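You operate a simulated robot arm through the tools that you are given. There is no shell and no other tool.

Carry out the task below with a simulated robot arm. There is one attempt and no reset: what you move stays moved.

## Task
Put the tripped CONTROL breaker switch back on with the power off.
Fine: in this order: red main switch to OFF, open the cabinet, flip that breaker switch up, shut the cabinet, main switch to ON, press reset.

The check looks at the end state, three seconds after you hand in, the way a careful person would. Anything else that was tipped, shoved, dropped, spilled or broken makes it a failure.

## Robot
A 6-joint arm with a two-finger gripper, fixed in place. Base frame: the origin is at the foot of the arm, x ahead of it, y to its left, z up. Units: m, rad, N and s.
Its first joint turns from -2.897 to 2.897 rad. Payload 3.43 kg.
The TCP is the grasp point between the finger pads, 0.02 m short of the fingertips. In the tool frame z runs along the fingers and y along their closing line. Largest opening 0.19 m; the body of the gripper starts 0.248 m behind the TCP.
Orientation is that of the tool frame in the base frame, as a unit quaternion [x, y, z, w]. With the fingers straight down and closing along the base's y, the tool's x points along the base's -x, its y along +y and its z along -z.

## Interface
- The arm moves only by the tool move_arm. Its argument "rows" is a list that holds one entry, the list of rows, each a list of 7 numbers: the turn, a rotation vector about the base's x, y, z in units of 45 degrees (1.0 is 45 degrees), then the shift along the base's x, y, z in units of 150 mm (1.0 is 150 mm), then the gripper command, from -1 (shut) to 1 (fully open), values between in proportion. In form: [[[rx, ry, rz, tx, ty, tz, claw], ...]]. A call has 1 to 20 rows; each row is the pose to reach, as a shift and turn from the pose commanded when the call began. A call with a number of a shift or a turn outside -1 to 1 is refused whole. Each row takes 0.2 s and may step no farther than 0.05 m and 0.15 rad from the row before; otherwise, or with a gripper value out of range, the whole call is refused. Where a pose cannot be reached the arm comes as near as it can. A force on the tool above 90 N (or 10 N above the force at the start of the call, whichever is more), or a blocked arm, ends the call early, and 0.2 s more pass. The fingers move at their own pace (about 0.153 m/s each) and stop on an object; they squeeze with about 29 N. The grip force told is the motor's: it shows also when the fingers shut on nothing. Time passes only in rows, and 0.2 s behind the last, so rows that repeat a pose let the fingers close. The reply holds the time, the measured pose of the TCP, the force on the tool along the base axes, the opening and the grip force, in the units named above and with some noise, with the torque about the TCP (base axes, N m) and any sound that the robot's microphone picked up.
- Cameras (640 x 400 px; columns grow to the right, rows downward): "scene" is fixed at [0.4018, 0.6498, 1.2401]; the picture's right is [-0.89, -0.46, 0.00], its down [-0.25, 0.48, -0.84] and it looks along [0.39, -0.74, -0.55] (base axes); focal length 214 px, centre (320, 200). "wrist" rides on the gripper at [0.07, -0.008, -0.288] in the tool frame; the picture's right is [0.12, 0.99, 0.00], its down [-0.96, 0.11, -0.25] and it looks along [-0.24, 0.03, 0.97] (tool axes); focal length 261 px, centre (320, 200). There is no depth. A picture from a camera that has moved, and an enlarged one, comes with that camera's place and axes in the base frame and with its lens.
- get_image(camera): a new picture of that camera. The clock stands still meanwhile.
- move_column(by): slides the trunk up (or, below 0, down) by that many m; the arm rides with it, the base frame stays. It gives what a move gives, with no picture.
- zoom(camera, box): a new picture of the part [left, top, right, bottom] of that camera's present view, enlarged. The clock stands still meanwhile.
- hand_in(): hands the job in; it is judged then, once.

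Nothing tells you positions but the pictures and the camera data. Unless the task says otherwise, let go and move clear before handing in.

The tools are called after "Call:" as name(argument=value, ...) on one line, values as JSON. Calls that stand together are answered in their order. move_arm: Moves the arm, as the interface text tells. Its arguments: {"type":"object","properties":{"rows":{"type":"array","items":{"type":"array","items":{"type":"array","items":{"type":"number"}}}}},"required":["rows"]} The other tools are called the same way: move_column (by) slides the trunk up or down; get_image (camera) takes a picture; zoom (camera, box) takes an enlarged picture of a part of a camera's view; hand_in () hands the job in.

At the start:

```text
time_s: 0.0
tcp_pos: [0.7319, -0.0955, 1.2826]
orientation: [-0.001, 1.0, 0.0, 0.0]
ft_force: [-0.3, 0.3, -0.6]
wrist_torque: [-0.03, 0.0, -0.03]
gripper_width: 0.1902
grasp_force: 0.1
trunk travel left (down, up): [-0.075, 0.365]
```

scene: 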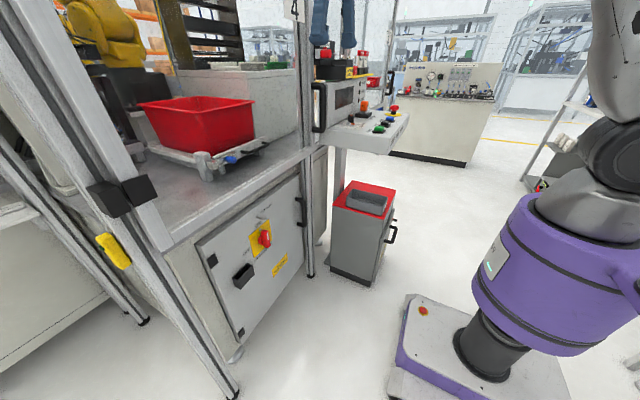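
wrist: 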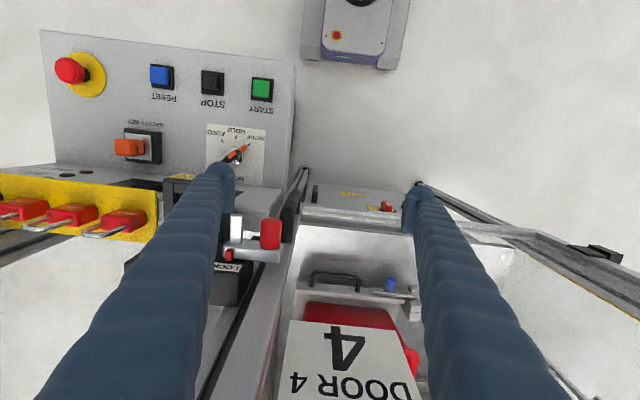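

I see a workcell with a cabinet below a bench: red main switch on a yellow plate, a black handle, and an operator panel with RESET/STOP/START. I'll look closer before moving.

Call:
zoom(camera="scene", box=[180, 160, 340, 380])

Call:
zoom(camera="scene", box=[290, 40, 450, 160])

Call:
zoom(camera="wrist", box=[0, 0, 320, 260])

Call:
zoom(camera="wrist", box=[280, 140, 640, 400])

```text
1.82 times, centred on (260, 270) of scene
camera zoom: at [0.4018, 0.6498, 1.2401], right [-0.89, -0.46, 0.0], down [-0.25, 0.48, -0.84], along [0.39, -0.74, -0.55], focal length 390 px, centre (429, 73)
```

zoom: 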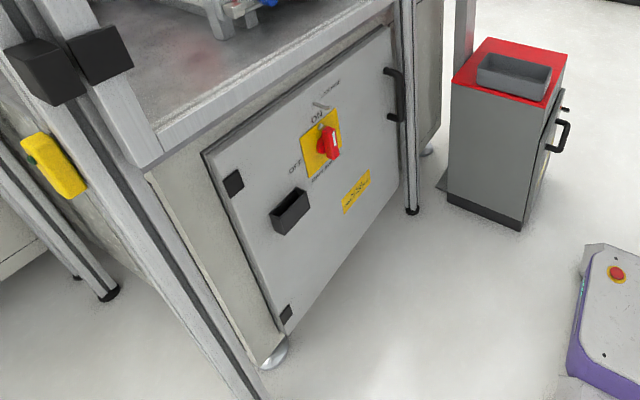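

```text
3.33 times, centred on (370, 100) of scene
camera zoom: at [0.4018, 0.6498, 1.2401], right [-0.89, -0.46, 0.0], down [-0.25, 0.48, -0.84], along [0.39, -0.74, -0.55], focal length 715 px, centre (153, 533)
```

zoom: 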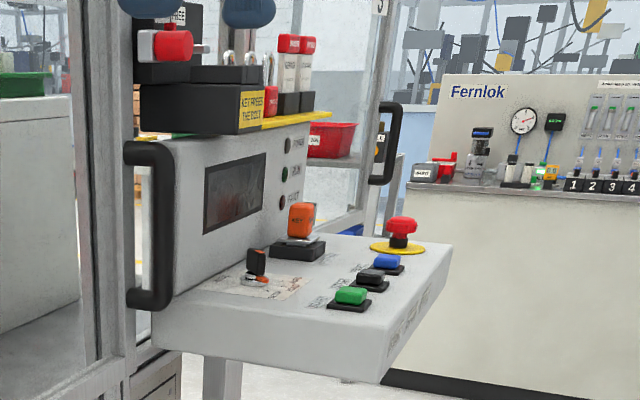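

```text
1.54 times, centred on (160, 130) of wrist
camera zoom: at [0.6616, -0.1041, 1.5685], right [-0.12, 0.99, 0.0], down [0.96, 0.12, 0.25], along [0.24, 0.03, -0.97], focal length 401 px, centre (566, 308)
```

zoom: 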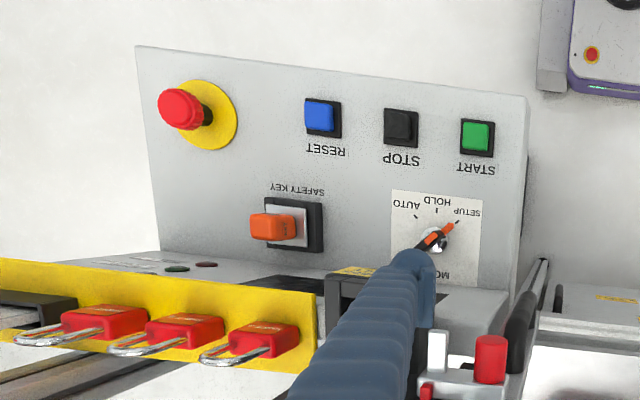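

```text
1.54 times, centred on (460, 270) of wrist
camera zoom: at [0.6616, -0.1041, 1.5685], right [-0.12, 0.99, 0.0], down [0.96, 0.12, 0.25], along [0.24, 0.03, -0.97], focal length 401 px, centre (105, 92)
```

zoom: 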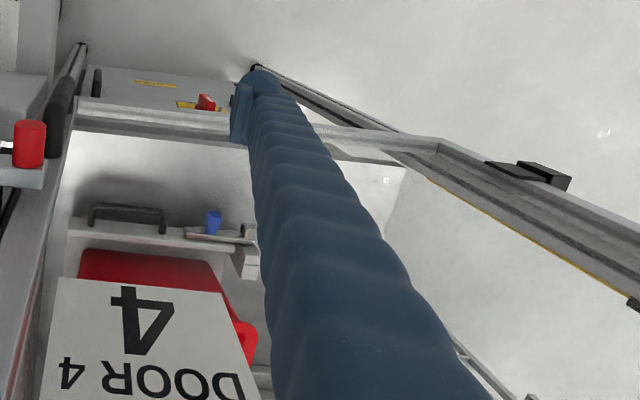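

I take the main switch to be near (0.90, 0.18, 0.61) on a door facing -x, and RESET near (0.59, -0.40, 1.03). Next I tilt the tool forward and come back/down to view the cabinet from the front.

Call:
move_arm(rows=[[[0, -0.16, 0, -0.1, 0.1, -0.1, 1], [0, -0.33, 0, -0.2, 0.2, -0.2, 1], [0, -0.5, 0, -0.3, 0.4, -0.4, 1], [0, -0.66, 0, -0.4, 0.6, -0.6, 1], [0, -0.83, 0, -0.5, 0.8, -0.8, 1], [0, -1, 0, -0.6, 1, -1, 1]]])

```text
time_s: 1.4
tcp_pos: [0.6389, 0.0531, 1.1342]
orientation: [0.003, 0.927, 0.004, 0.375]
ft_force: [-0.4, -1.9, 1.6]
wrist_torque: [0.26, 0.16, 0.34]
gripper_width: 0.1898
grasp_force: 0.1
out of reach, approached as far as the arm can: row 6
trunk travel left (down, up): [-0.075, 0.365]
```

The tool is tilted 45° and reached nearly all of the pose. I look at both cameras to see where I am.

Call:
get_image(camera="scene")

Call:
get_image(camera="wrist")

```text
taken
```

scene: 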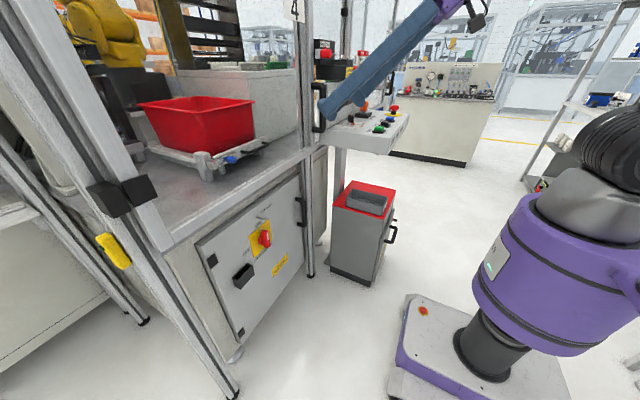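

```text
taken
camera wrist: at [0.3886, 0.0431, 1.2916], right [-0.08, 0.99, -0.07], down [0.52, 0.11, 0.85], along [0.85, 0.03, -0.52], focal length 261 px, centre (320, 200)
```

wrist: 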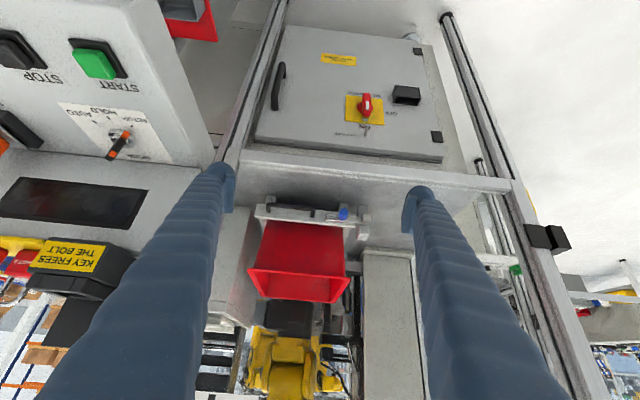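

The cabinet door is visible: a D-handle on the -y side, hinges on the +y side. I zoom on it.

Call:
zoom(camera="wrist", box=[230, 10, 480, 170])

Call:
zoom(camera="wrist", box=[0, 0, 240, 150])

Call:
move_column(by=-0.075)

```text
2.50 times, centred on (355, 90) of wrist
camera zoom: at [0.3886, 0.0431, 1.2916], right [-0.08, 0.99, -0.07], down [0.52, 0.11, 0.85], along [0.85, 0.03, -0.52], focal length 652 px, centre (232, 475)
```

zoom: 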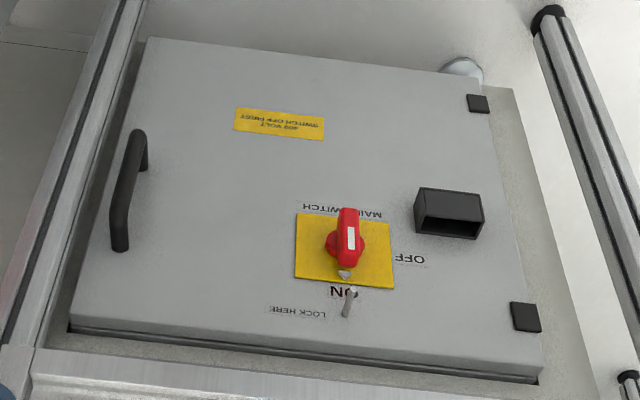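

```text
2.67 times, centred on (120, 75) of wrist
camera zoom: at [0.3886, 0.0431, 1.2916], right [-0.08, 0.99, -0.07], down [0.52, 0.11, 0.85], along [0.85, 0.03, -0.52], focal length 695 px, centre (853, 533)
```

zoom: 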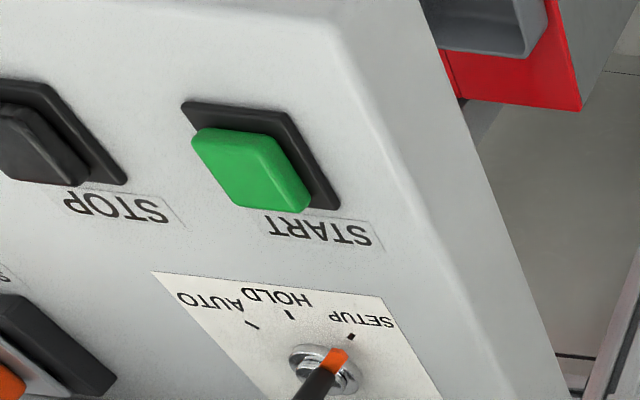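

```text
time_s: 2.5
tcp_pos: [0.6431, 0.0491, 1.061]
orientation: [0.001, 0.926, -0.003, 0.377]
ft_force: [0.0, -0.6, 0.0]
wrist_torque: [0.0, 0.04, -0.06]
gripper_width: 0.1903
grasp_force: 0.0
trunk travel left (down, up): [0.0, 0.44]
```

Door plane is about x=0.945, spanning y -0.14..0.41 with the handle at y≈-0.10, z≈0.47–0.66; knob at about (0.91, 0.174, 0.617). I continue tilting to horizontal while going lower.

Call:
move_arm(rows=[[[0, -0.1, 0, 0, 0.1, -0.2, 1], [0, -0.2, 0, 0, 0.2, -0.4, 1], [0, -0.3, 0, 0, 0.3, -0.6, 1], [0, -0.45, 0, 0, 0.4, -0.8, 1], [0, -0.6, 0, 0, 0.5, -1, 1], [0, -0.75, 0, 0, 0.6, -1, 1], [0, -0.9, 0, 0, 0.7, -1, 1], [0, -1, 0, 0, 0.8, -1, 1]]])

Call:
get_image(camera="scene")

```text
time_s: 4.3
tcp_pos: [0.727, 0.2595, 1.0236]
orientation: [-0.022, 0.741, -0.042, 0.67]
ft_force: [-0.6, 0.8, 0.4]
wrist_torque: [0.0, 0.03, -0.05]
gripper_width: 0.1901
grasp_force: 0.1
out of reach, approached as far as the arm can: row 1, 2, 3, 4, 5, 6, 7, 8
trunk travel left (down, up): [0.0, 0.44]
```

```text
taken
```

scene: 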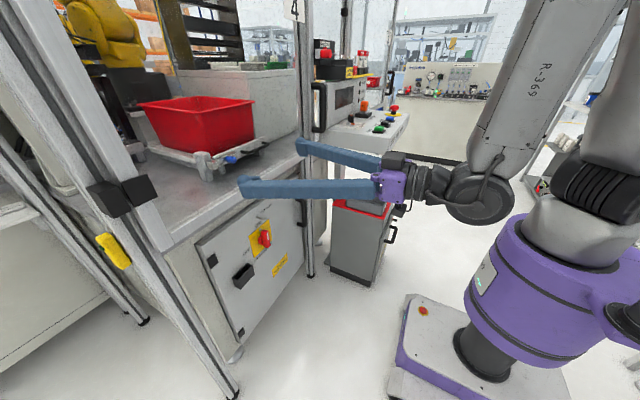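

The arm is near an inner reach limit here, since the wrist is close to the column. I try going straight down with slightly more x to see if that is reachable.

Call:
move_arm(rows=[[[0, 0, 0, 0.1, 0, -0.2, 1], [0, 0, 0, 0.2, 0, -0.4, 1], [0, 0, 0, 0.3, 0, -0.6, 1], [0, 0, 0, 0.3, 0, -0.8, 1], [0, 0, 0, 0.3, 0, -1, 1]]])

Call:
get_image(camera="scene")

```text
time_s: 5.5
tcp_pos: [0.8076, 0.2847, 0.9095]
orientation: [-0.03, 0.749, -0.064, 0.659]
ft_force: [0.9, -0.7, 0.9]
wrist_torque: [0.01, 0.08, 0.18]
gripper_width: 0.19
grasp_force: 0.1
out of reach, approached as far as the arm can: row 1, 2, 3, 4, 5
trunk travel left (down, up): [0.0, 0.44]
```

```text
taken
```

scene: 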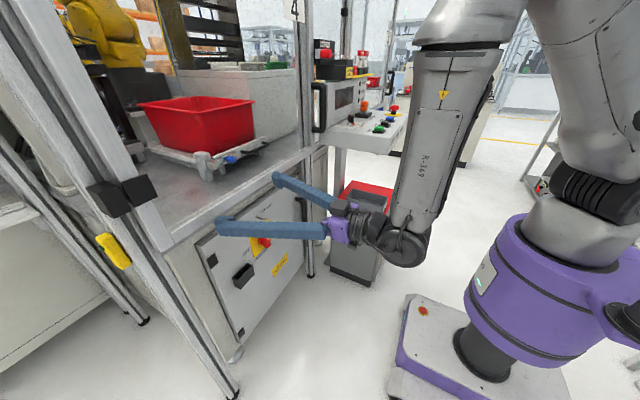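

It is inner-limited: the elbow folds too much with the trunk low. Raising the trunk should let the forearm reach down with the tool horizontal, so I raise it in a step and check.

Call:
move_column(by=0.2)

Call:
get_image(camera="scene")

Call:
get_image(camera="wrist")

```text
time_s: 7.7
tcp_pos: [0.8081, 0.2859, 1.1083]
orientation: [-0.031, 0.75, -0.064, 0.658]
ft_force: [-0.2, 0.8, 0.7]
wrist_torque: [0.01, 0.0, -0.01]
gripper_width: 0.1899
grasp_force: 0.1
trunk travel left (down, up): [-0.2, 0.24]
```

```text
taken
```

scene: 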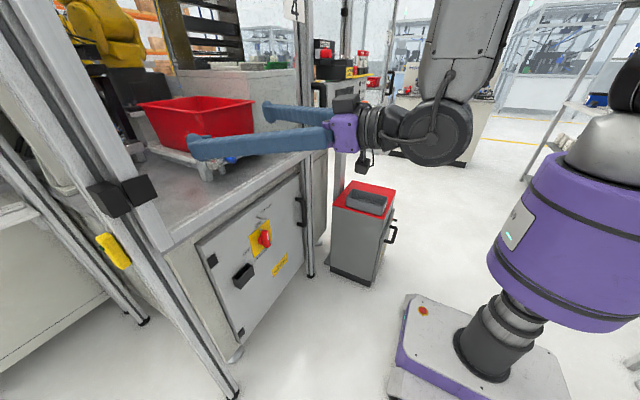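

```text
taken
camera wrist: at [0.5132, 0.2833, 1.0759], right [0.02, 0.97, -0.25], down [-0.11, 0.25, 0.96], along [0.99, 0.01, 0.12], focal length 261 px, centre (320, 200)
```

wrist: 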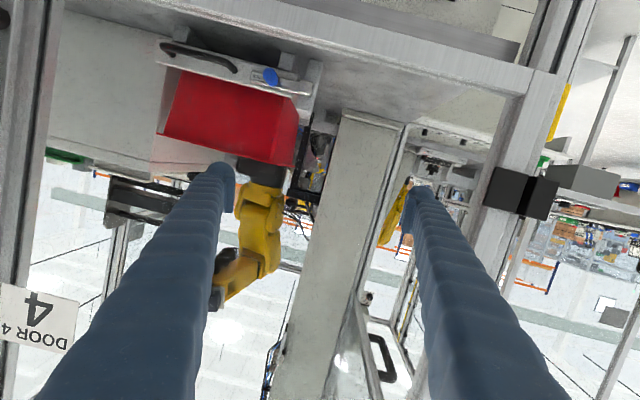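

With the trunk higher the pose is reachable. I level the tool and move down along the front of the cabinet, backing off a little.

Call:
move_arm(rows=[[[0.04, -0.04, 0.015, -0.15, -0.1, -0.1, 1], [0.08, -0.08, 0.03, -0.3, -0.2, -0.2, 1], [0.12, -0.12, 0.045, -0.4, -0.4, -0.4, 1], [0.171, -0.166, 0.06, -0.4, -0.6, -0.6, 1], [0.171, -0.166, 0.06, -0.4, -0.74, -0.8, 1], [0.171, -0.166, 0.06, -0.4, -0.74, -1, 1]]])

```text
time_s: 8.8
tcp_pos: [0.8382, 0.2732, 1.1128]
orientation: [-0.033, 0.734, -0.06, 0.676]
ft_force: [-6.2, 0.2, 0.8]
wrist_torque: [0.12, -0.06, 0.51]
gripper_width: 0.1901
grasp_force: 0.1
out of reach, approached as far as the arm can: row 1, 2, 3, 4, 5
trunk travel left (down, up): [-0.2, 0.24]
stopped in row 5: the force on the tool passed its limit at 99 N (the readings are from after the stop); the commanded pose is now the measured one
```

Something was touched: the arm drifted forward instead of back because of its limits. I check what is in contact before moving more.

Call:
get_image(camera="scene")

Call:
get_image(camera="wrist")

```text
taken
```

scene: 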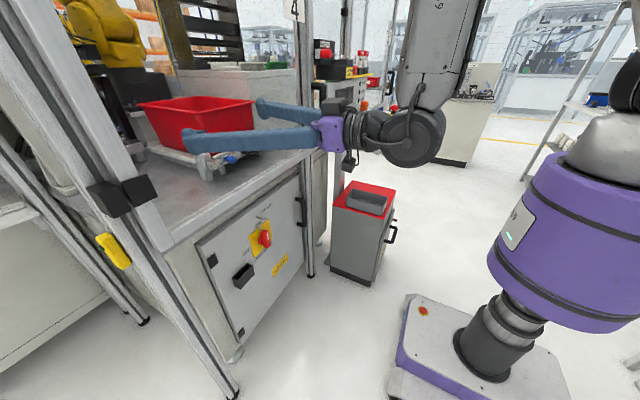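

```text
taken
camera wrist: at [0.5458, 0.2684, 1.0668], right [0.02, 0.97, -0.25], down [-0.16, 0.25, 0.95], along [0.99, 0.02, 0.16], focal length 261 px, centre (320, 200)
```

wrist: 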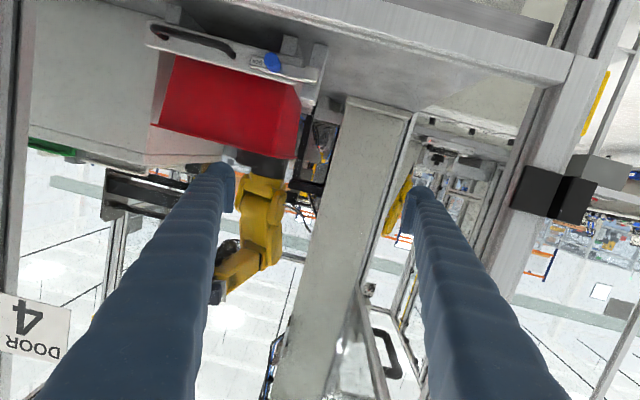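

The fingertips reached the transparent guard above the bench at x≈0.86. I back off while pitching the tool down (which relieves the wrist limit), then go lower with the trunk high and level the tool down there.

Call:
move_arm(rows=[[[0, 0.15, 0, -0.05, 0, 0.02, 1], [0, 0.3, 0, -0.15, 0, 0.05, 1], [0, 0.45, 0, -0.3, 0, 0.1, 1], [0, 0.6, 0, -0.5, 0, 0.1, 1], [0, 0.75, 0, -0.7, 0, 0.1, 1], [0, 0.9, 0, -0.9, 0, 0.1, 1]]])

Call:
get_image(camera="wrist")

Call:
get_image(camera="scene")

```text
time_s: 10.2
tcp_pos: [0.7038, 0.2711, 1.1298]
orientation: [-0.052, 0.923, -0.044, 0.38]
ft_force: [-0.7, 0.2, 0.4]
wrist_torque: [-0.04, 0.0, 0.03]
gripper_width: 0.19
grasp_force: 0.1
trunk travel left (down, up): [-0.2, 0.24]
```

```text
taken
camera wrist: at [0.4515, 0.2665, 1.2843], right [-0.14, 0.97, -0.2], down [0.5, 0.25, 0.83], along [0.85, 0.02, -0.52], focal length 261 px, centre (320, 200)
```

wrist: 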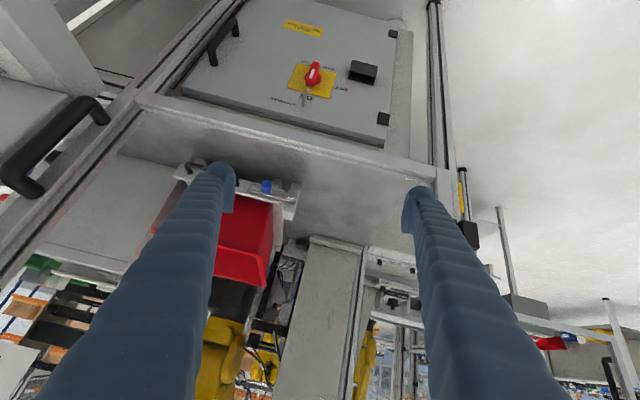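

```text
taken
```

scene: 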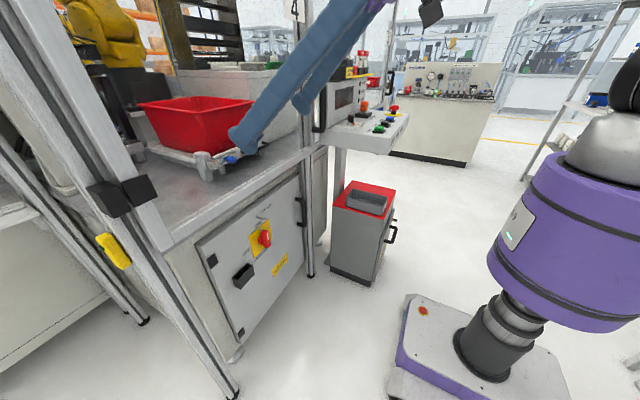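

Nothing looks disturbed. I raise the trunk fully, then descend with the tool pitched 45°.

Call:
move_column(by=0.24)

Call:
move_arm(rows=[[[0.04, 0, -0.02, -0.1, -0.1, -0.2, -0.1], [0.08, 0, -0.04, -0.2, -0.2, -0.4, -0.1], [0.12, 0, -0.06, -0.3, -0.3, -0.6, -0.1], [0.154, -0.006, -0.08, -0.4, -0.4, -0.8, -0.1], [0.154, -0.006, -0.08, -0.5, -0.5, -1, -0.1]]])

Call:
move_arm(rows=[[[0, 0, 0, 0, 0, -0.25, -0.1], [0, 0, 0, 0, 0, -0.5, -0.1], [0, 0, 0, 0, 0, -0.75, -0.1], [0, 0, 0, 0, 0, -1, -0.1]]])

```text
time_s: 12.7
tcp_pos: [0.7036, 0.2711, 1.3688]
orientation: [-0.051, 0.922, -0.046, 0.38]
ft_force: [0.1, 0.1, 0.1]
wrist_torque: [-0.02, 0.01, 0.0]
gripper_width: 0.1899
grasp_force: 0.0
trunk travel left (down, up): [-0.44, 0.0]
```

```text
time_s: 13.9
tcp_pos: [0.6451, 0.2098, 1.2301]
orientation: [-0.001, 0.926, -0.01, 0.377]
ft_force: [0.3, -0.9, 0.1]
wrist_torque: [0.0, 0.01, 0.01]
gripper_width: 0.0853
grasp_force: 0.1
out of reach, approached as far as the arm can: row 5
trunk travel left (down, up): [-0.44, 0.0]
```

```text
time_s: 14.9
tcp_pos: [0.6379, 0.1928, 1.1809]
orientation: [-0.011, 0.933, -0.039, 0.359]
ft_force: [0.3, -0.1, 0.8]
wrist_torque: [0.0, 0.02, -0.02]
gripper_width: 0.0857
grasp_force: 0.0
out of reach, approached as far as the arm can: row 1, 2, 3, 4
trunk travel left (down, up): [-0.44, 0.0]
```

Limited again in this pitch; I look at the arm's shape.

Call:
get_image(camera="scene")

Call:
get_image(camera="wrist")

```text
taken
```

scene: 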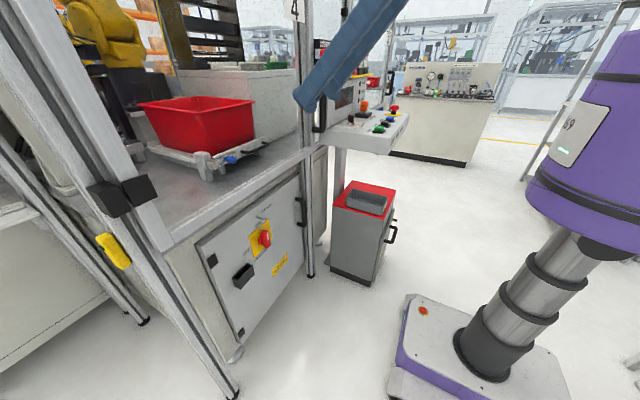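

```text
taken
camera wrist: at [0.3935, 0.1991, 1.3466], right [-0.08, 0.98, -0.16], down [0.55, 0.18, 0.82], along [0.83, -0.02, -0.56], focal length 261 px, centre (320, 200)
```

wrist: 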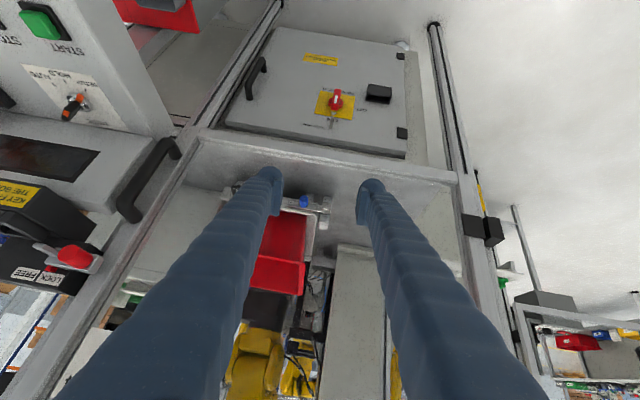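

The hole in the workspace is around the shoulder, so the way down is with the tool pointing straight down, levelling only once the wrist is below the shoulder. I rotate to tool-down first, then descend in the clear area before the cabinet.

Call:
move_arm(rows=[[[0.015, 0.134, -0.004, -0.07, 0, 0, -0.1], [0.03, 0.268, -0.008, -0.14, 0, 0, -0.1], [0.045, 0.4, -0.012, -0.21, 0, 0, -0.1], [0.06, 0.535, -0.016, -0.28, 0, 0, -0.1], [0.075, 0.67, -0.02, -0.35, 0, 0, -0.1], [0.09, 0.8, -0.024, -0.42, 0, 0, -0.1], [0.102, 0.936, -0.029, -0.5, 0, 0, -0.1]]])

Call:
move_arm(rows=[[[0, 0, 0, 0, 0, -0.25, -0.1], [0, 0, 0, 0, 0, -0.5, -0.1], [0, 0, 0, 0, 0, -0.75, -0.1], [0, 0, 0, 0, 0, -1, -0.1]]])

```text
time_s: 16.7
tcp_pos: [0.5887, 0.1416, 1.1863]
orientation: [-0.057, 0.996, -0.066, 0.027]
ft_force: [-0.3, 0.3, 0.8]
wrist_torque: [0.0, -0.04, 0.02]
gripper_width: 0.0854
grasp_force: 0.1
out of reach, approached as far as the arm can: row 4, 5
trunk travel left (down, up): [-0.44, 0.0]
stopped in row 7: the arm was blocked; the commanded pose is now the measured one
```

```text
time_s: 17.7
tcp_pos: [0.589, 0.1416, 1.0354]
orientation: [-0.058, 0.996, -0.066, 0.026]
ft_force: [0.7, -0.1, -0.2]
wrist_torque: [-0.04, 0.06, -0.02]
gripper_width: 0.0855
grasp_force: 0.1
trunk travel left (down, up): [-0.44, 0.0]
```

Descending now works. I check the surroundings before continuing.

Call:
get_image(camera="scene")

Call:
get_image(camera="wrist")

```text
taken
```

scene: 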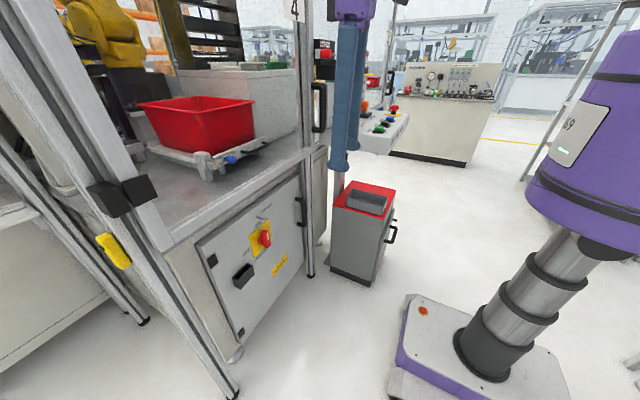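

```text
taken
camera wrist: at [0.5039, 0.1609, 1.3177], right [-0.23, 0.96, -0.14], down [0.93, 0.26, 0.27], along [0.3, -0.06, -0.95], focal length 261 px, centre (320, 200)
```

wrist: 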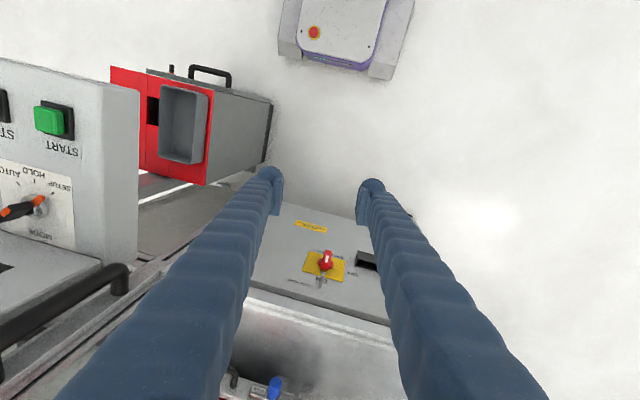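

The area below is clear (cart with red top lies at y<-0.28). I straighten the tool and descend.

Call:
move_arm(rows=[[[0.042, 0.016, -0.037, 0, 0.05, -0.25, -0.1], [0.084, 0.033, -0.074, 0, 0.1, -0.5, -0.1], [0.126, 0.05, -0.11, 0, 0.15, -0.75, -0.1], [0.168, 0.066, -0.148, 0, 0.2, -1, -0.1]]])

Call:
move_arm(rows=[[[0, 0, 0, 0, 0, -0.25, -0.1], [0, 0, 0, 0, 0, -0.5, -0.1], [0, 0, 0, 0, 0, -0.75, -0.1], [0, 0, 0, 0, 0, -1, -0.1]]])

Call:
move_arm(rows=[[[0, 0, 0, 0, 0, -0.25, -0.1], [0, 0, 0, 0, 0, -0.5, -0.1], [0, 0, 0, 0, 0, -0.75, -0.1], [0, 0, 0, 0, 0, -1, -0.1]]])

```text
time_s: 18.7
tcp_pos: [0.5888, 0.1702, 0.885]
orientation: [0.001, 1.0, 0.001, 0.001]
ft_force: [1.1, 0.8, 0.0]
wrist_torque: [-0.01, 0.03, 0.0]
gripper_width: 0.0857
grasp_force: 0.0
trunk travel left (down, up): [-0.44, 0.0]
```

```text
time_s: 19.7
tcp_pos: [0.5896, 0.1718, 0.736]
orientation: [0.001, 1.0, 0.001, 0.001]
ft_force: [0.8, 0.8, 0.2]
wrist_torque: [-0.05, 0.02, -0.01]
gripper_width: 0.0857
grasp_force: 0.0
trunk travel left (down, up): [-0.44, 0.0]
```

```text
time_s: 20.7
tcp_pos: [0.5908, 0.1705, 0.584]
orientation: [0.0, 1.0, 0.001, 0.001]
ft_force: [0.0, 0.4, 0.5]
wrist_torque: [-0.03, 0.08, 0.01]
gripper_width: 0.0854
grasp_force: 0.0
trunk travel left (down, up): [-0.44, 0.0]
```

Now I pitch up to 45° at low height.

Call:
move_arm(rows=[[[0, -0.125, 0, 0.05, 0, -0.2, -0.1], [0, -0.25, 0, 0.1, 0, -0.4, -0.1], [0, -0.375, 0, 0.2, 0, -0.55, -0.1], [0, -0.5, 0, 0.3, 0, -0.65, -0.1], [0, -0.625, 0, 0.45, 0, -0.65, -0.1], [0, -0.75, 0, 0.6, 0, -0.65, -0.1], [0, -0.875, 0, 0.7, 0, -0.6, -0.1], [0, -1, 0, 0.8, 0, -0.6, -0.1]]])

Call:
get_image(camera="scene")

Call:
get_image(camera="wrist")

```text
time_s: 22.5
tcp_pos: [0.7088, 0.1708, 0.4963]
orientation: [0.001, 0.923, 0.001, 0.384]
ft_force: [-0.2, 0.7, 0.2]
wrist_torque: [-0.02, 0.04, 0.01]
gripper_width: 0.0857
grasp_force: 0.1
trunk travel left (down, up): [-0.44, 0.0]
```

```text
taken
```

scene: 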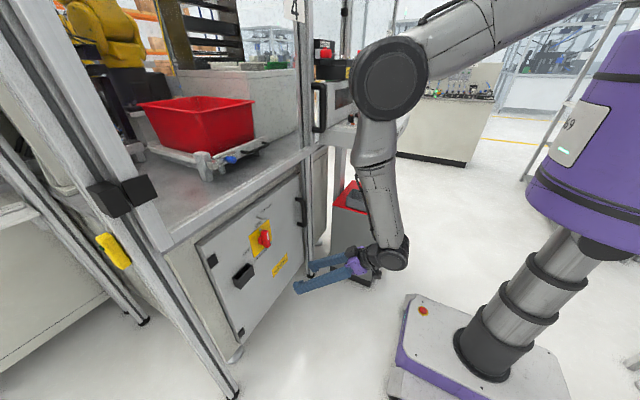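

```text
taken
camera wrist: at [0.4556, 0.1619, 0.6479], right [-0.08, 0.99, -0.08], down [0.5, 0.11, 0.86], along [0.86, 0.03, -0.51], focal length 261 px, centre (320, 200)
```

wrist: 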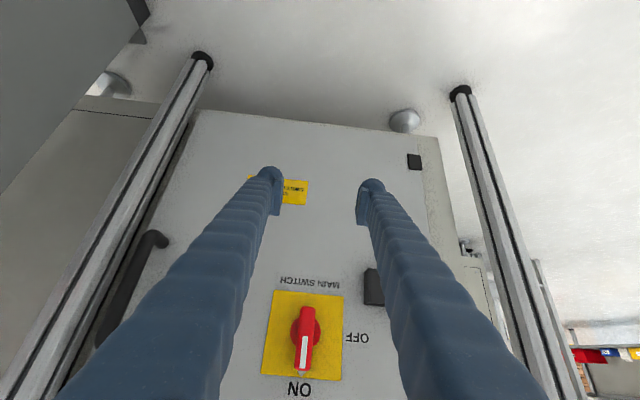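

That configuration works well. I now level the tool at the knob's height, staying back at x≈0.72.

Call:
move_arm(rows=[[[0, -0.125, 0, 0.0, 0, 0.1, -0.1], [0, -0.25, 0, 0.0, 0, 0.2, -0.1], [0, -0.375, 0, 0.02, 0, 0.3, -0.1], [0, -0.5, 0, 0.04, 0, 0.4, -0.1], [0, -0.625, 0, 0.05, 0, 0.5, -0.1], [0, -0.75, 0, 0.06, 0, 0.6, -0.1], [0, -0.875, 0, 0.07, 0, 0.7, -0.1], [0, -1, 0, 0.08, 0, 0.8, -0.1]]])

Call:
get_image(camera="scene")

Call:
get_image(camera="wrist")

```text
time_s: 24.3
tcp_pos: [0.7503, 0.1907, 0.7259]
orientation: [0.003, 0.719, -0.001, 0.695]
ft_force: [0.6, -0.9, 0.2]
wrist_torque: [0.06, -0.01, -0.03]
gripper_width: 0.0854
grasp_force: 0.2
out of reach, approached as far as the arm can: row 4, 5, 6, 7, 8
trunk travel left (down, up): [-0.44, 0.0]
```

```text
taken
```

scene: 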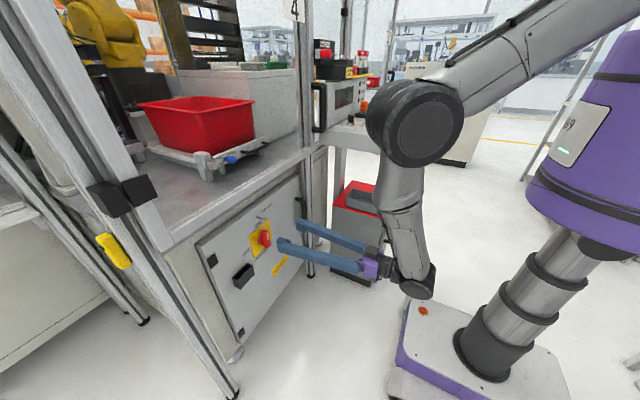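

```text
taken
camera wrist: at [0.4603, 0.1824, 0.664], right [0.0, 0.99, -0.12], down [-0.21, 0.11, 0.97], along [0.98, 0.02, 0.21], focal length 261 px, centre (320, 200)
```

wrist: 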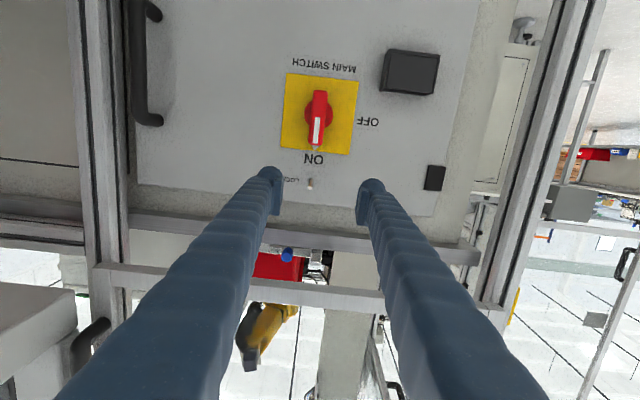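

The tool is level but the wrist limit holds it at z=0.73; farther forward it should go lower. I pitch down ~10° and move to in front of the knob at x≈0.82.

Call:
move_arm(rows=[[[0, 0.06, 0, 0.15, -0.04, -0.1, -0.1], [0, 0.12, 0, 0.3, -0.08, -0.25, -0.1], [0, 0.18, 0, 0.4, -0.11, -0.4, -0.1], [0, 0.18, 0, 0.465, -0.11, -0.52, -0.1], [0, 0.18, 0, 0.465, -0.11, -0.64, -0.1]]])

Call:
get_image(camera="wrist")

```text
time_s: 25.5
tcp_pos: [0.8211, 0.1722, 0.6666]
orientation: [0.0, 0.757, 0.001, 0.653]
ft_force: [-0.1, 0.6, 0.5]
wrist_torque: [-0.03, -0.01, -0.03]
gripper_width: 0.0852
grasp_force: 0.1
out of reach, approached as far as the arm can: row 1, 3, 4, 5
trunk travel left (down, up): [-0.44, 0.0]
```

```text
taken
camera wrist: at [0.5264, 0.1641, 0.6376], right [-0.02, 0.99, -0.12], down [-0.1, 0.11, 0.99], along [0.99, 0.03, 0.1], focal length 261 px, centre (320, 200)
```

wrist: 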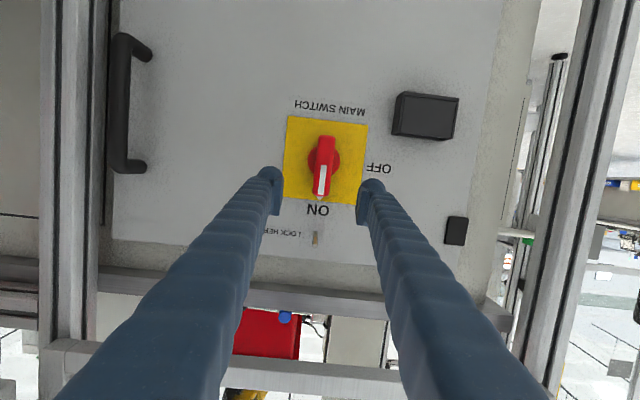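

Slightly limited still; I use about 18° of downward pitch instead.

Call:
move_arm(rows=[[[0, 0.08, 0, 0, 0, -0.05, -0.1], [0, 0.16, 0, 0, 0, -0.12, -0.1], [0, 0.22, 0, 0, 0.01, -0.22, -0.1], [0, 0.22, 0, 0.1, 0.01, -0.32, -0.1]]])

Call:
get_image(camera="wrist")

Call:
zoom(camera="scene", box=[180, 180, 340, 300])

```text
time_s: 26.5
tcp_pos: [0.8362, 0.1754, 0.6176]
orientation: [0.002, 0.809, 0.0, 0.588]
ft_force: [0.5, -0.7, 0.3]
wrist_torque: [0.03, -0.03, -0.01]
gripper_width: 0.0854
grasp_force: 0.0
trunk travel left (down, up): [-0.44, 0.0]
```

```text
taken
camera wrist: at [0.541, 0.1657, 0.6382], right [-0.04, 0.99, -0.11], down [0.06, 0.11, 0.99], along [1.0, 0.03, -0.07], focal length 261 px, centre (320, 200)
```

wrist: 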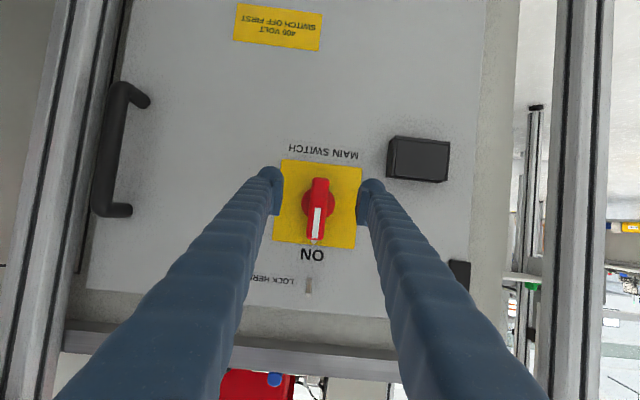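

```text
3.33 times, centred on (260, 240) of scene
camera zoom: at [0.4018, 0.6498, 1.2401], right [-0.89, -0.46, 0.0], down [-0.25, 0.48, -0.84], along [0.39, -0.74, -0.55], focal length 715 px, centre (520, 67)
```

zoom: 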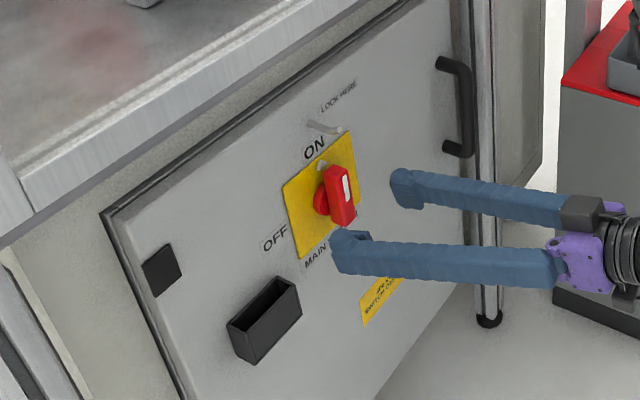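

The fingers are aligned with the knob at y≈0.174, z≈0.617. I advance to straddle it, still open.

Call:
move_arm(rows=[[[0, 0, 0, 0.15, 0, 0, -0.1], [0, 0, 0, 0.3, 0, 0, -0.1], [0, 0, 0, 0.42, 0, 0, -0.1]]])

Call:
zoom(camera="scene", box=[220, 200, 300, 260])

Call:
zoom(camera="wrist", box=[220, 130, 420, 280])

```text
time_s: 27.3
tcp_pos: [0.8966, 0.1758, 0.6165]
orientation: [0.0, 0.809, 0.001, 0.587]
ft_force: [-28.5, 0.6, 8.4]
wrist_torque: [0.12, -0.47, -0.33]
gripper_width: 0.0855
grasp_force: 0.1
trunk travel left (down, up): [-0.44, 0.0]
```

```text
6.67 times, centred on (260, 230) of scene
camera zoom: at [0.4018, 0.6498, 1.2401], right [-0.89, -0.46, 0.0], down [-0.25, 0.48, -0.84], along [0.39, -0.74, -0.55], focal length 1430 px, centre (720, 0)
```

zoom: 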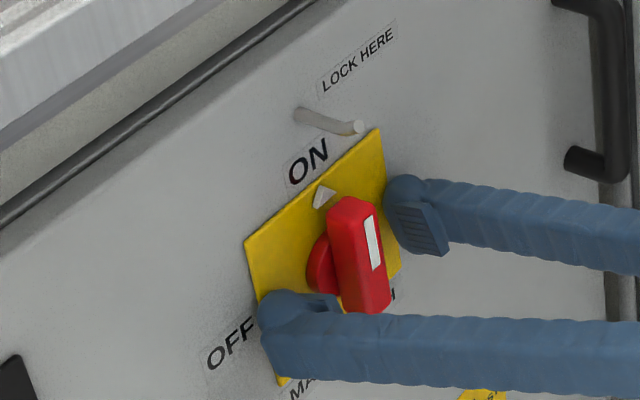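

```text
2.67 times, centred on (320, 205) of wrist
camera zoom: at [0.6012, 0.1655, 0.6384], right [-0.04, 0.99, -0.11], down [0.06, 0.11, 0.99], along [1.0, 0.03, -0.07], focal length 695 px, centre (320, 187)
```

zoom: 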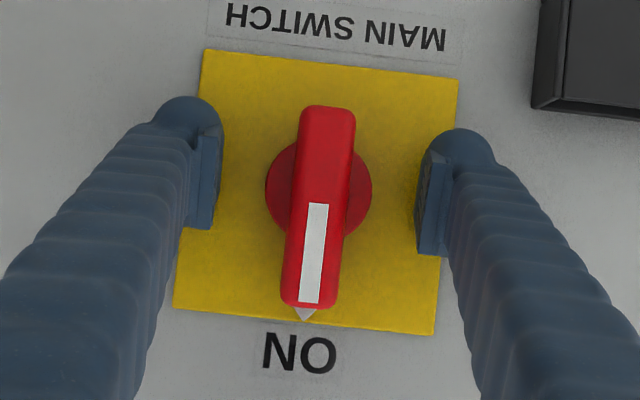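

The fingertips just touch the plate, so I back off 6 mm and close on the knob.

Call:
move_arm(rows=[[[0, 0, 0, -0.04, 0, 0, -0.1], [0, 0, 0, -0.04, 0, 0, -0.5], [0, 0, 0, -0.04, 0, 0, -1], [0, 0, 0, -0.04, 0, 0, -1]]])

Call:
zoom(camera="wrist", box=[220, 130, 420, 280])

```text
time_s: 28.3
tcp_pos: [0.8926, 0.1737, 0.621]
orientation: [0.0, 0.808, 0.002, 0.589]
ft_force: [-19.0, 2.8, 15.5]
wrist_torque: [0.01, -0.27, 0.05]
gripper_width: 0.0424
grasp_force: 45.4
trunk travel left (down, up): [-0.44, 0.0]
```

```text
2.67 times, centred on (320, 205) of wrist
camera zoom: at [0.5972, 0.1657, 0.6401], right [-0.04, 0.99, -0.11], down [0.06, 0.11, 0.99], along [1.0, 0.03, -0.06], focal length 695 px, centre (320, 187)
```

zoom: 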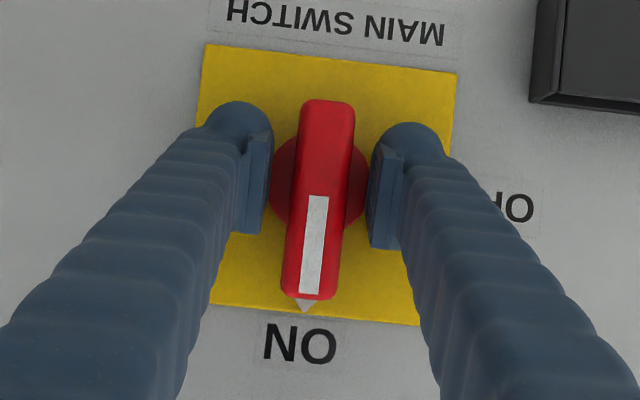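

The fingers gripped the round collar (42 mm) rather than the lever. I open, back out ~18 mm and close on the lever.

Call:
move_arm(rows=[[[0, 0, 0, 0, 0, 0, -0.4], [0, 0, 0, 0, 0, 0, -0.2], [0, 0, 0, -0.12, 0, -0.02, -0.2], [0, 0, 0, -0.12, 0, -0.02, -1], [0, 0, 0, -0.12, 0, -0.02, -1], [0, 0, 0, -0.12, 0, -0.02, -1]]])

Call:
zoom(camera="wrist", box=[220, 130, 420, 280])

Call:
zoom(camera="scene", box=[220, 200, 300, 260])

```text
time_s: 29.7
tcp_pos: [0.8755, 0.1743, 0.6153]
orientation: [-0.001, 0.808, 0.002, 0.589]
ft_force: [-0.3, 8.9, 1.8]
wrist_torque: [-0.09, -0.06, 0.11]
gripper_width: 0.0229
grasp_force: 44.9
trunk travel left (down, up): [-0.44, 0.0]
```

```text
2.67 times, centred on (320, 205) of wrist
camera zoom: at [0.5805, 0.1657, 0.6362], right [-0.04, 0.99, -0.11], down [0.06, 0.11, 0.99], along [1.0, 0.03, -0.06], focal length 695 px, centre (320, 187)
```

zoom: 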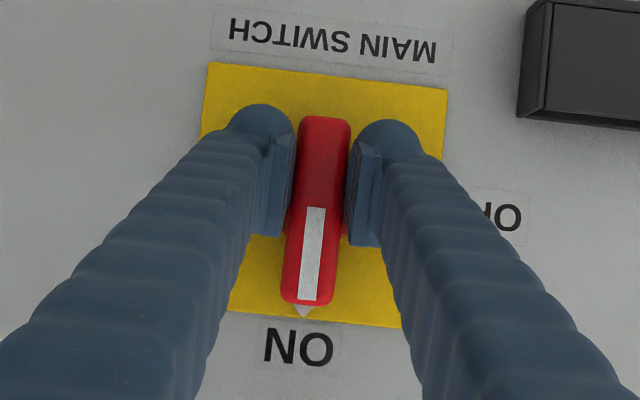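

```text
6.67 times, centred on (260, 230) of scene
camera zoom: at [0.4018, 0.6498, 1.2401], right [-0.89, -0.46, 0.0], down [-0.25, 0.48, -0.84], along [0.39, -0.74, -0.55], focal length 1430 px, centre (720, 0)
```

zoom: 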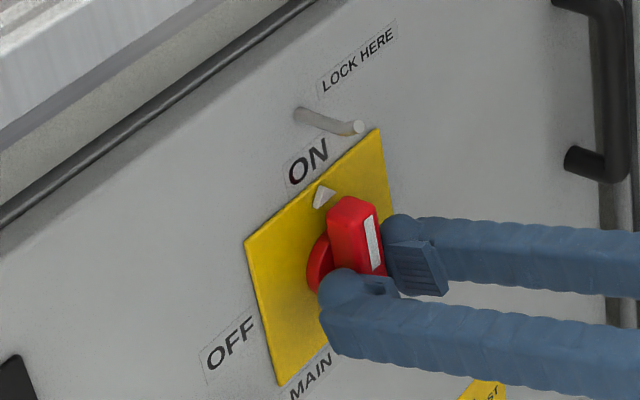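

I have the lever (23 mm). Now I turn it toward OFF about the x axis, 45° first.

Call:
move_arm(rows=[[[-0.125, 0, 0, 0, 0, 0, -1], [-0.25, 0, 0, 0, 0, 0, -1], [-0.375, 0, 0, 0, 0, 0, -1], [-0.5, 0, 0, 0, 0, 0, -1], [-0.625, 0, 0, 0, 0, 0, -1], [-0.75, 0, 0, 0, 0, 0, -1], [-0.875, 0, 0, 0, 0, 0, -1], [-1, 0, 0, 0, 0, 0, -1]]])

Call:
zoom(camera="wrist", box=[220, 130, 420, 280])

Call:
get_image(camera="scene")

```text
time_s: 31.5
tcp_pos: [0.872, 0.1761, 0.6207]
orientation: [-0.23, 0.752, -0.306, 0.536]
ft_force: [7.3, 11.2, -55.7]
wrist_torque: [-0.18, 0.45, 0.01]
gripper_width: 0.0233
grasp_force: 44.6
out of reach, approached as far as the arm can: row 7, 8
trunk travel left (down, up): [-0.44, 0.0]
```

```text
2.67 times, centred on (320, 205) of wrist
camera zoom: at [0.5773, 0.1824, 0.6472], right [-0.06, 0.62, -0.78], down [0.07, 0.78, 0.62], along [1.0, -0.02, -0.09], focal length 695 px, centre (320, 187)
```

zoom: 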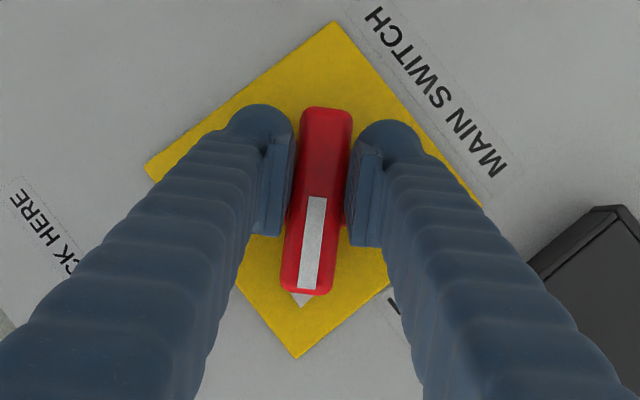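

```text
taken
```

scene: 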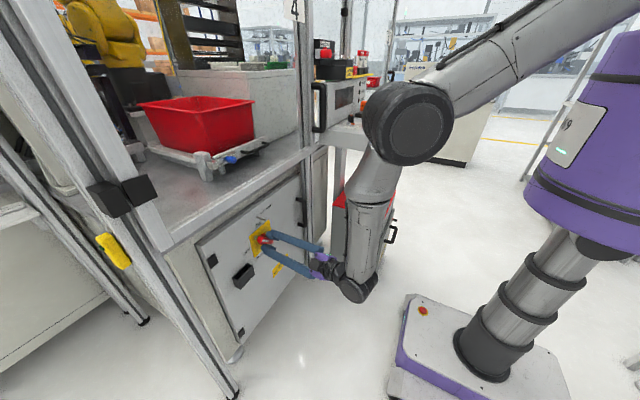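

The lever turned 45°, but the arm reaches its wrist limit as the pitch flattens. I loosen the fingers slightly and continue the turn about the tool's own axis (keeping pitch), sweeping the lever toward OFF.

Call:
move_arm(rows=[[[0, 0, 0, 0, -0.01, -0.02, -0.66], [-0.116, 0.016, 0.064, 0, -0.01, -0.02, -0.66], [-0.232, 0.033, 0.127, 0, -0.01, -0.02, -0.66], [-0.348, 0.049, 0.191, 0, -0.01, -0.02, -0.66], [-0.464, 0.065, 0.255, 0, -0.01, -0.02, -0.66], [-0.58, 0.081, 0.318, 0, -0.01, -0.02, -0.66], [-0.696, 0.098, 0.382, 0, -0.01, -0.02, -0.66], [-0.812, 0.114, 0.445, 0, -0.01, -0.02, -0.66], [-0.928, 0.13, 0.509, 0, -0.01, -0.02, -0.66]]])

Call:
zoom(camera="wrist", box=[220, 130, 420, 280])

Call:
zoom(camera="scene", box=[220, 200, 300, 260])

```text
time_s: 33.5
tcp_pos: [0.8732, 0.1729, 0.6278]
orientation: [0.559, -0.557, 0.429, -0.44]
ft_force: [-5.7, -2.1, -6.6]
wrist_torque: [0.02, 0.21, -0.06]
gripper_width: 0.0369
grasp_force: 3.2
out of reach, approached as far as the arm can: row 2, 3, 4, 5
trunk travel left (down, up): [-0.44, 0.0]
```

```text
2.67 times, centred on (320, 205) of wrist
camera zoom: at [0.5982, 0.0972, 0.7052], right [-0.24, -0.11, -0.96], down [-0.28, 0.96, -0.04], along [0.93, 0.26, -0.26], focal length 695 px, centre (320, 187)
```

zoom: 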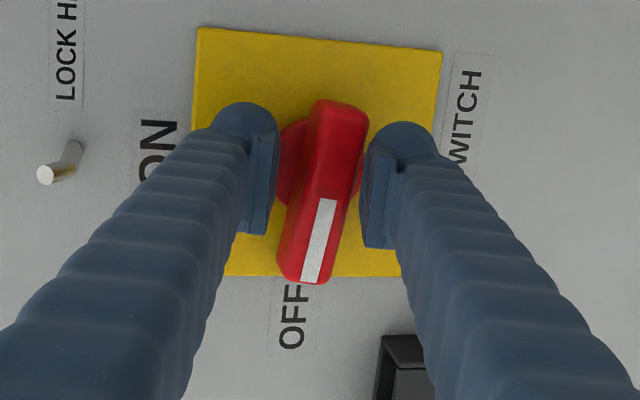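

```text
6.67 times, centred on (260, 230) of scene
camera zoom: at [0.4018, 0.6498, 1.2401], right [-0.89, -0.46, 0.0], down [-0.25, 0.48, -0.84], along [0.39, -0.74, -0.55], focal length 1430 px, centre (720, 0)
```

zoom: 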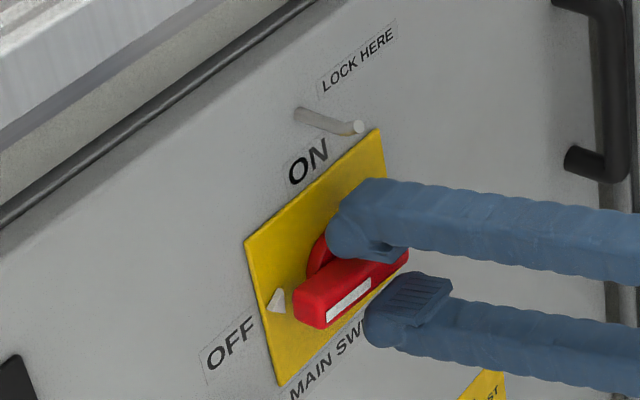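

The lever is nearly at OFF. I close the grip to square it and nudge a few more degrees to be sure it's at its stop.

Call:
move_arm(rows=[[[0, 0, 0, 0, 0, -0.04, -0.7], [0, 0, 0, 0, 0, -0.06, -1], [0, 0, 0, 0, 0, -0.06, -1], [-0.08, 0, 0, 0, 0, -0.06, -1], [-0.16, 0, 0, 0, 0, -0.06, -1], [-0.2, 0, 0, 0, 0, -0.06, -1]]])

Call:
zoom(camera="wrist", box=[220, 130, 420, 280])

Call:
zoom(camera="scene", box=[220, 200, 300, 260])

```text
time_s: 34.9
tcp_pos: [0.8744, 0.1714, 0.6226]
orientation: [0.591, -0.521, 0.472, -0.396]
ft_force: [-9.4, -7.5, 23.7]
wrist_torque: [1.66, -0.26, -0.38]
gripper_width: 0.0262
grasp_force: 45.1
trunk travel left (down, up): [-0.44, 0.0]
```

```text
2.67 times, centred on (320, 205) of wrist
camera zoom: at [0.5976, 0.11, 0.7099], right [-0.24, -0.26, -0.94], down [-0.28, 0.94, -0.19], along [0.93, 0.21, -0.3], focal length 695 px, centre (320, 187)
```

zoom: 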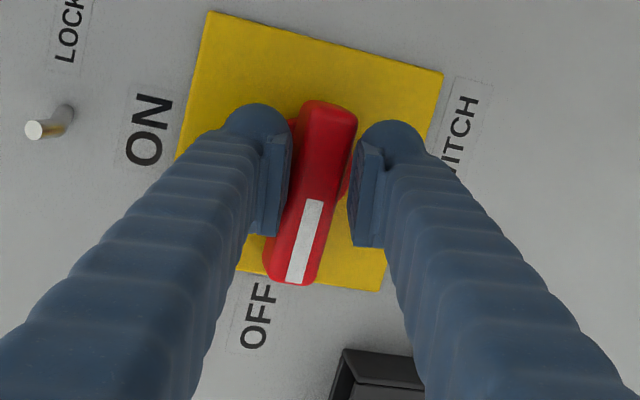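

```text
6.67 times, centred on (260, 230) of scene
camera zoom: at [0.4018, 0.6498, 1.2401], right [-0.89, -0.46, 0.0], down [-0.25, 0.48, -0.84], along [0.39, -0.74, -0.55], focal length 1430 px, centre (720, 0)
```

zoom: 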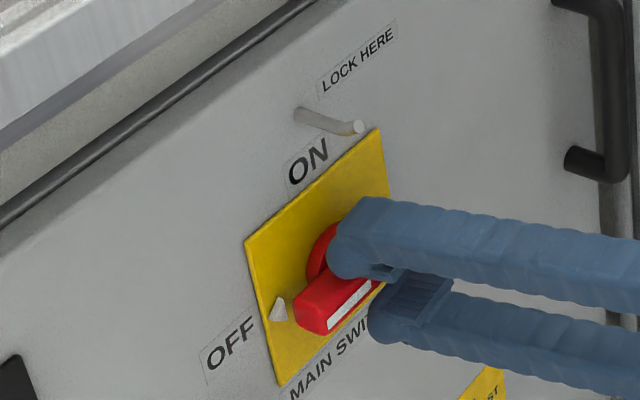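

There's a firm stop with the pointer at OFF. I release and back off.

Call:
move_arm(rows=[[[0.1, 0, 0, 0, 0, 0, -0.5], [0.1, 0, 0, 0, 0, 0, -0.3], [0.1, 0, 0, 0, 0, 0, -0.3], [0.1, 0, 0, -0.25, 0, 0.05, -0.3], [0.1, 0, 0, -0.5, 0, 0.05, -0.3]]])

Call:
zoom(camera="scene", box=[180, 180, 340, 300])

Call:
get_image(camera="wrist")

```text
time_s: 36.1
tcp_pos: [0.7994, 0.1726, 0.6272]
orientation: [0.575, -0.54, 0.45, -0.419]
ft_force: [-0.8, 0.1, -0.2]
wrist_torque: [-0.01, 0.04, -0.01]
gripper_width: 0.0668
grasp_force: 0.0
trunk travel left (down, up): [-0.44, 0.0]
```

```text
3.33 times, centred on (260, 240) of scene
camera zoom: at [0.4018, 0.6498, 1.2401], right [-0.89, -0.46, 0.0], down [-0.25, 0.48, -0.84], along [0.39, -0.74, -0.55], focal length 715 px, centre (520, 67)
```

zoom: 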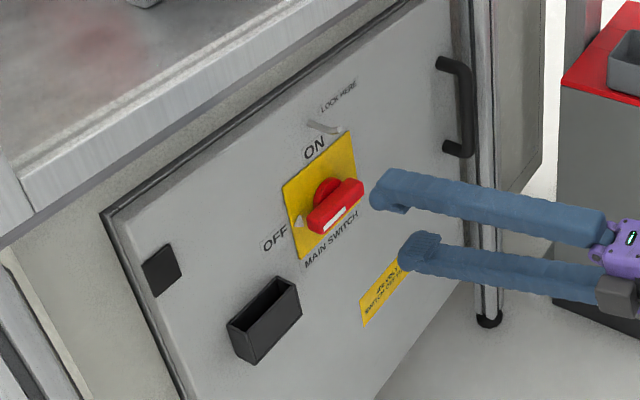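

```text
taken
camera wrist: at [0.5227, 0.1042, 0.7099], right [-0.24, -0.19, -0.95], down [-0.28, 0.95, -0.12], along [0.93, 0.24, -0.28], focal length 261 px, centre (320, 200)
```

wrist: 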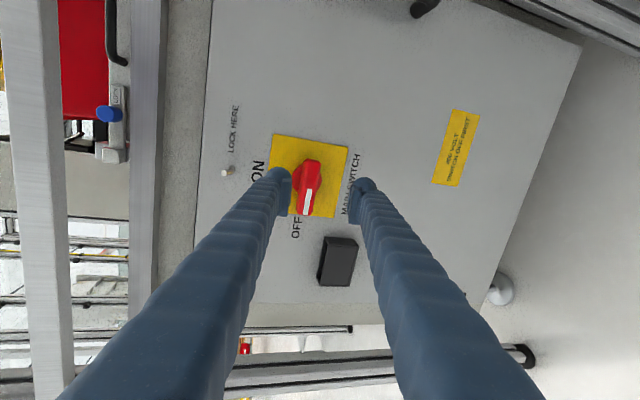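

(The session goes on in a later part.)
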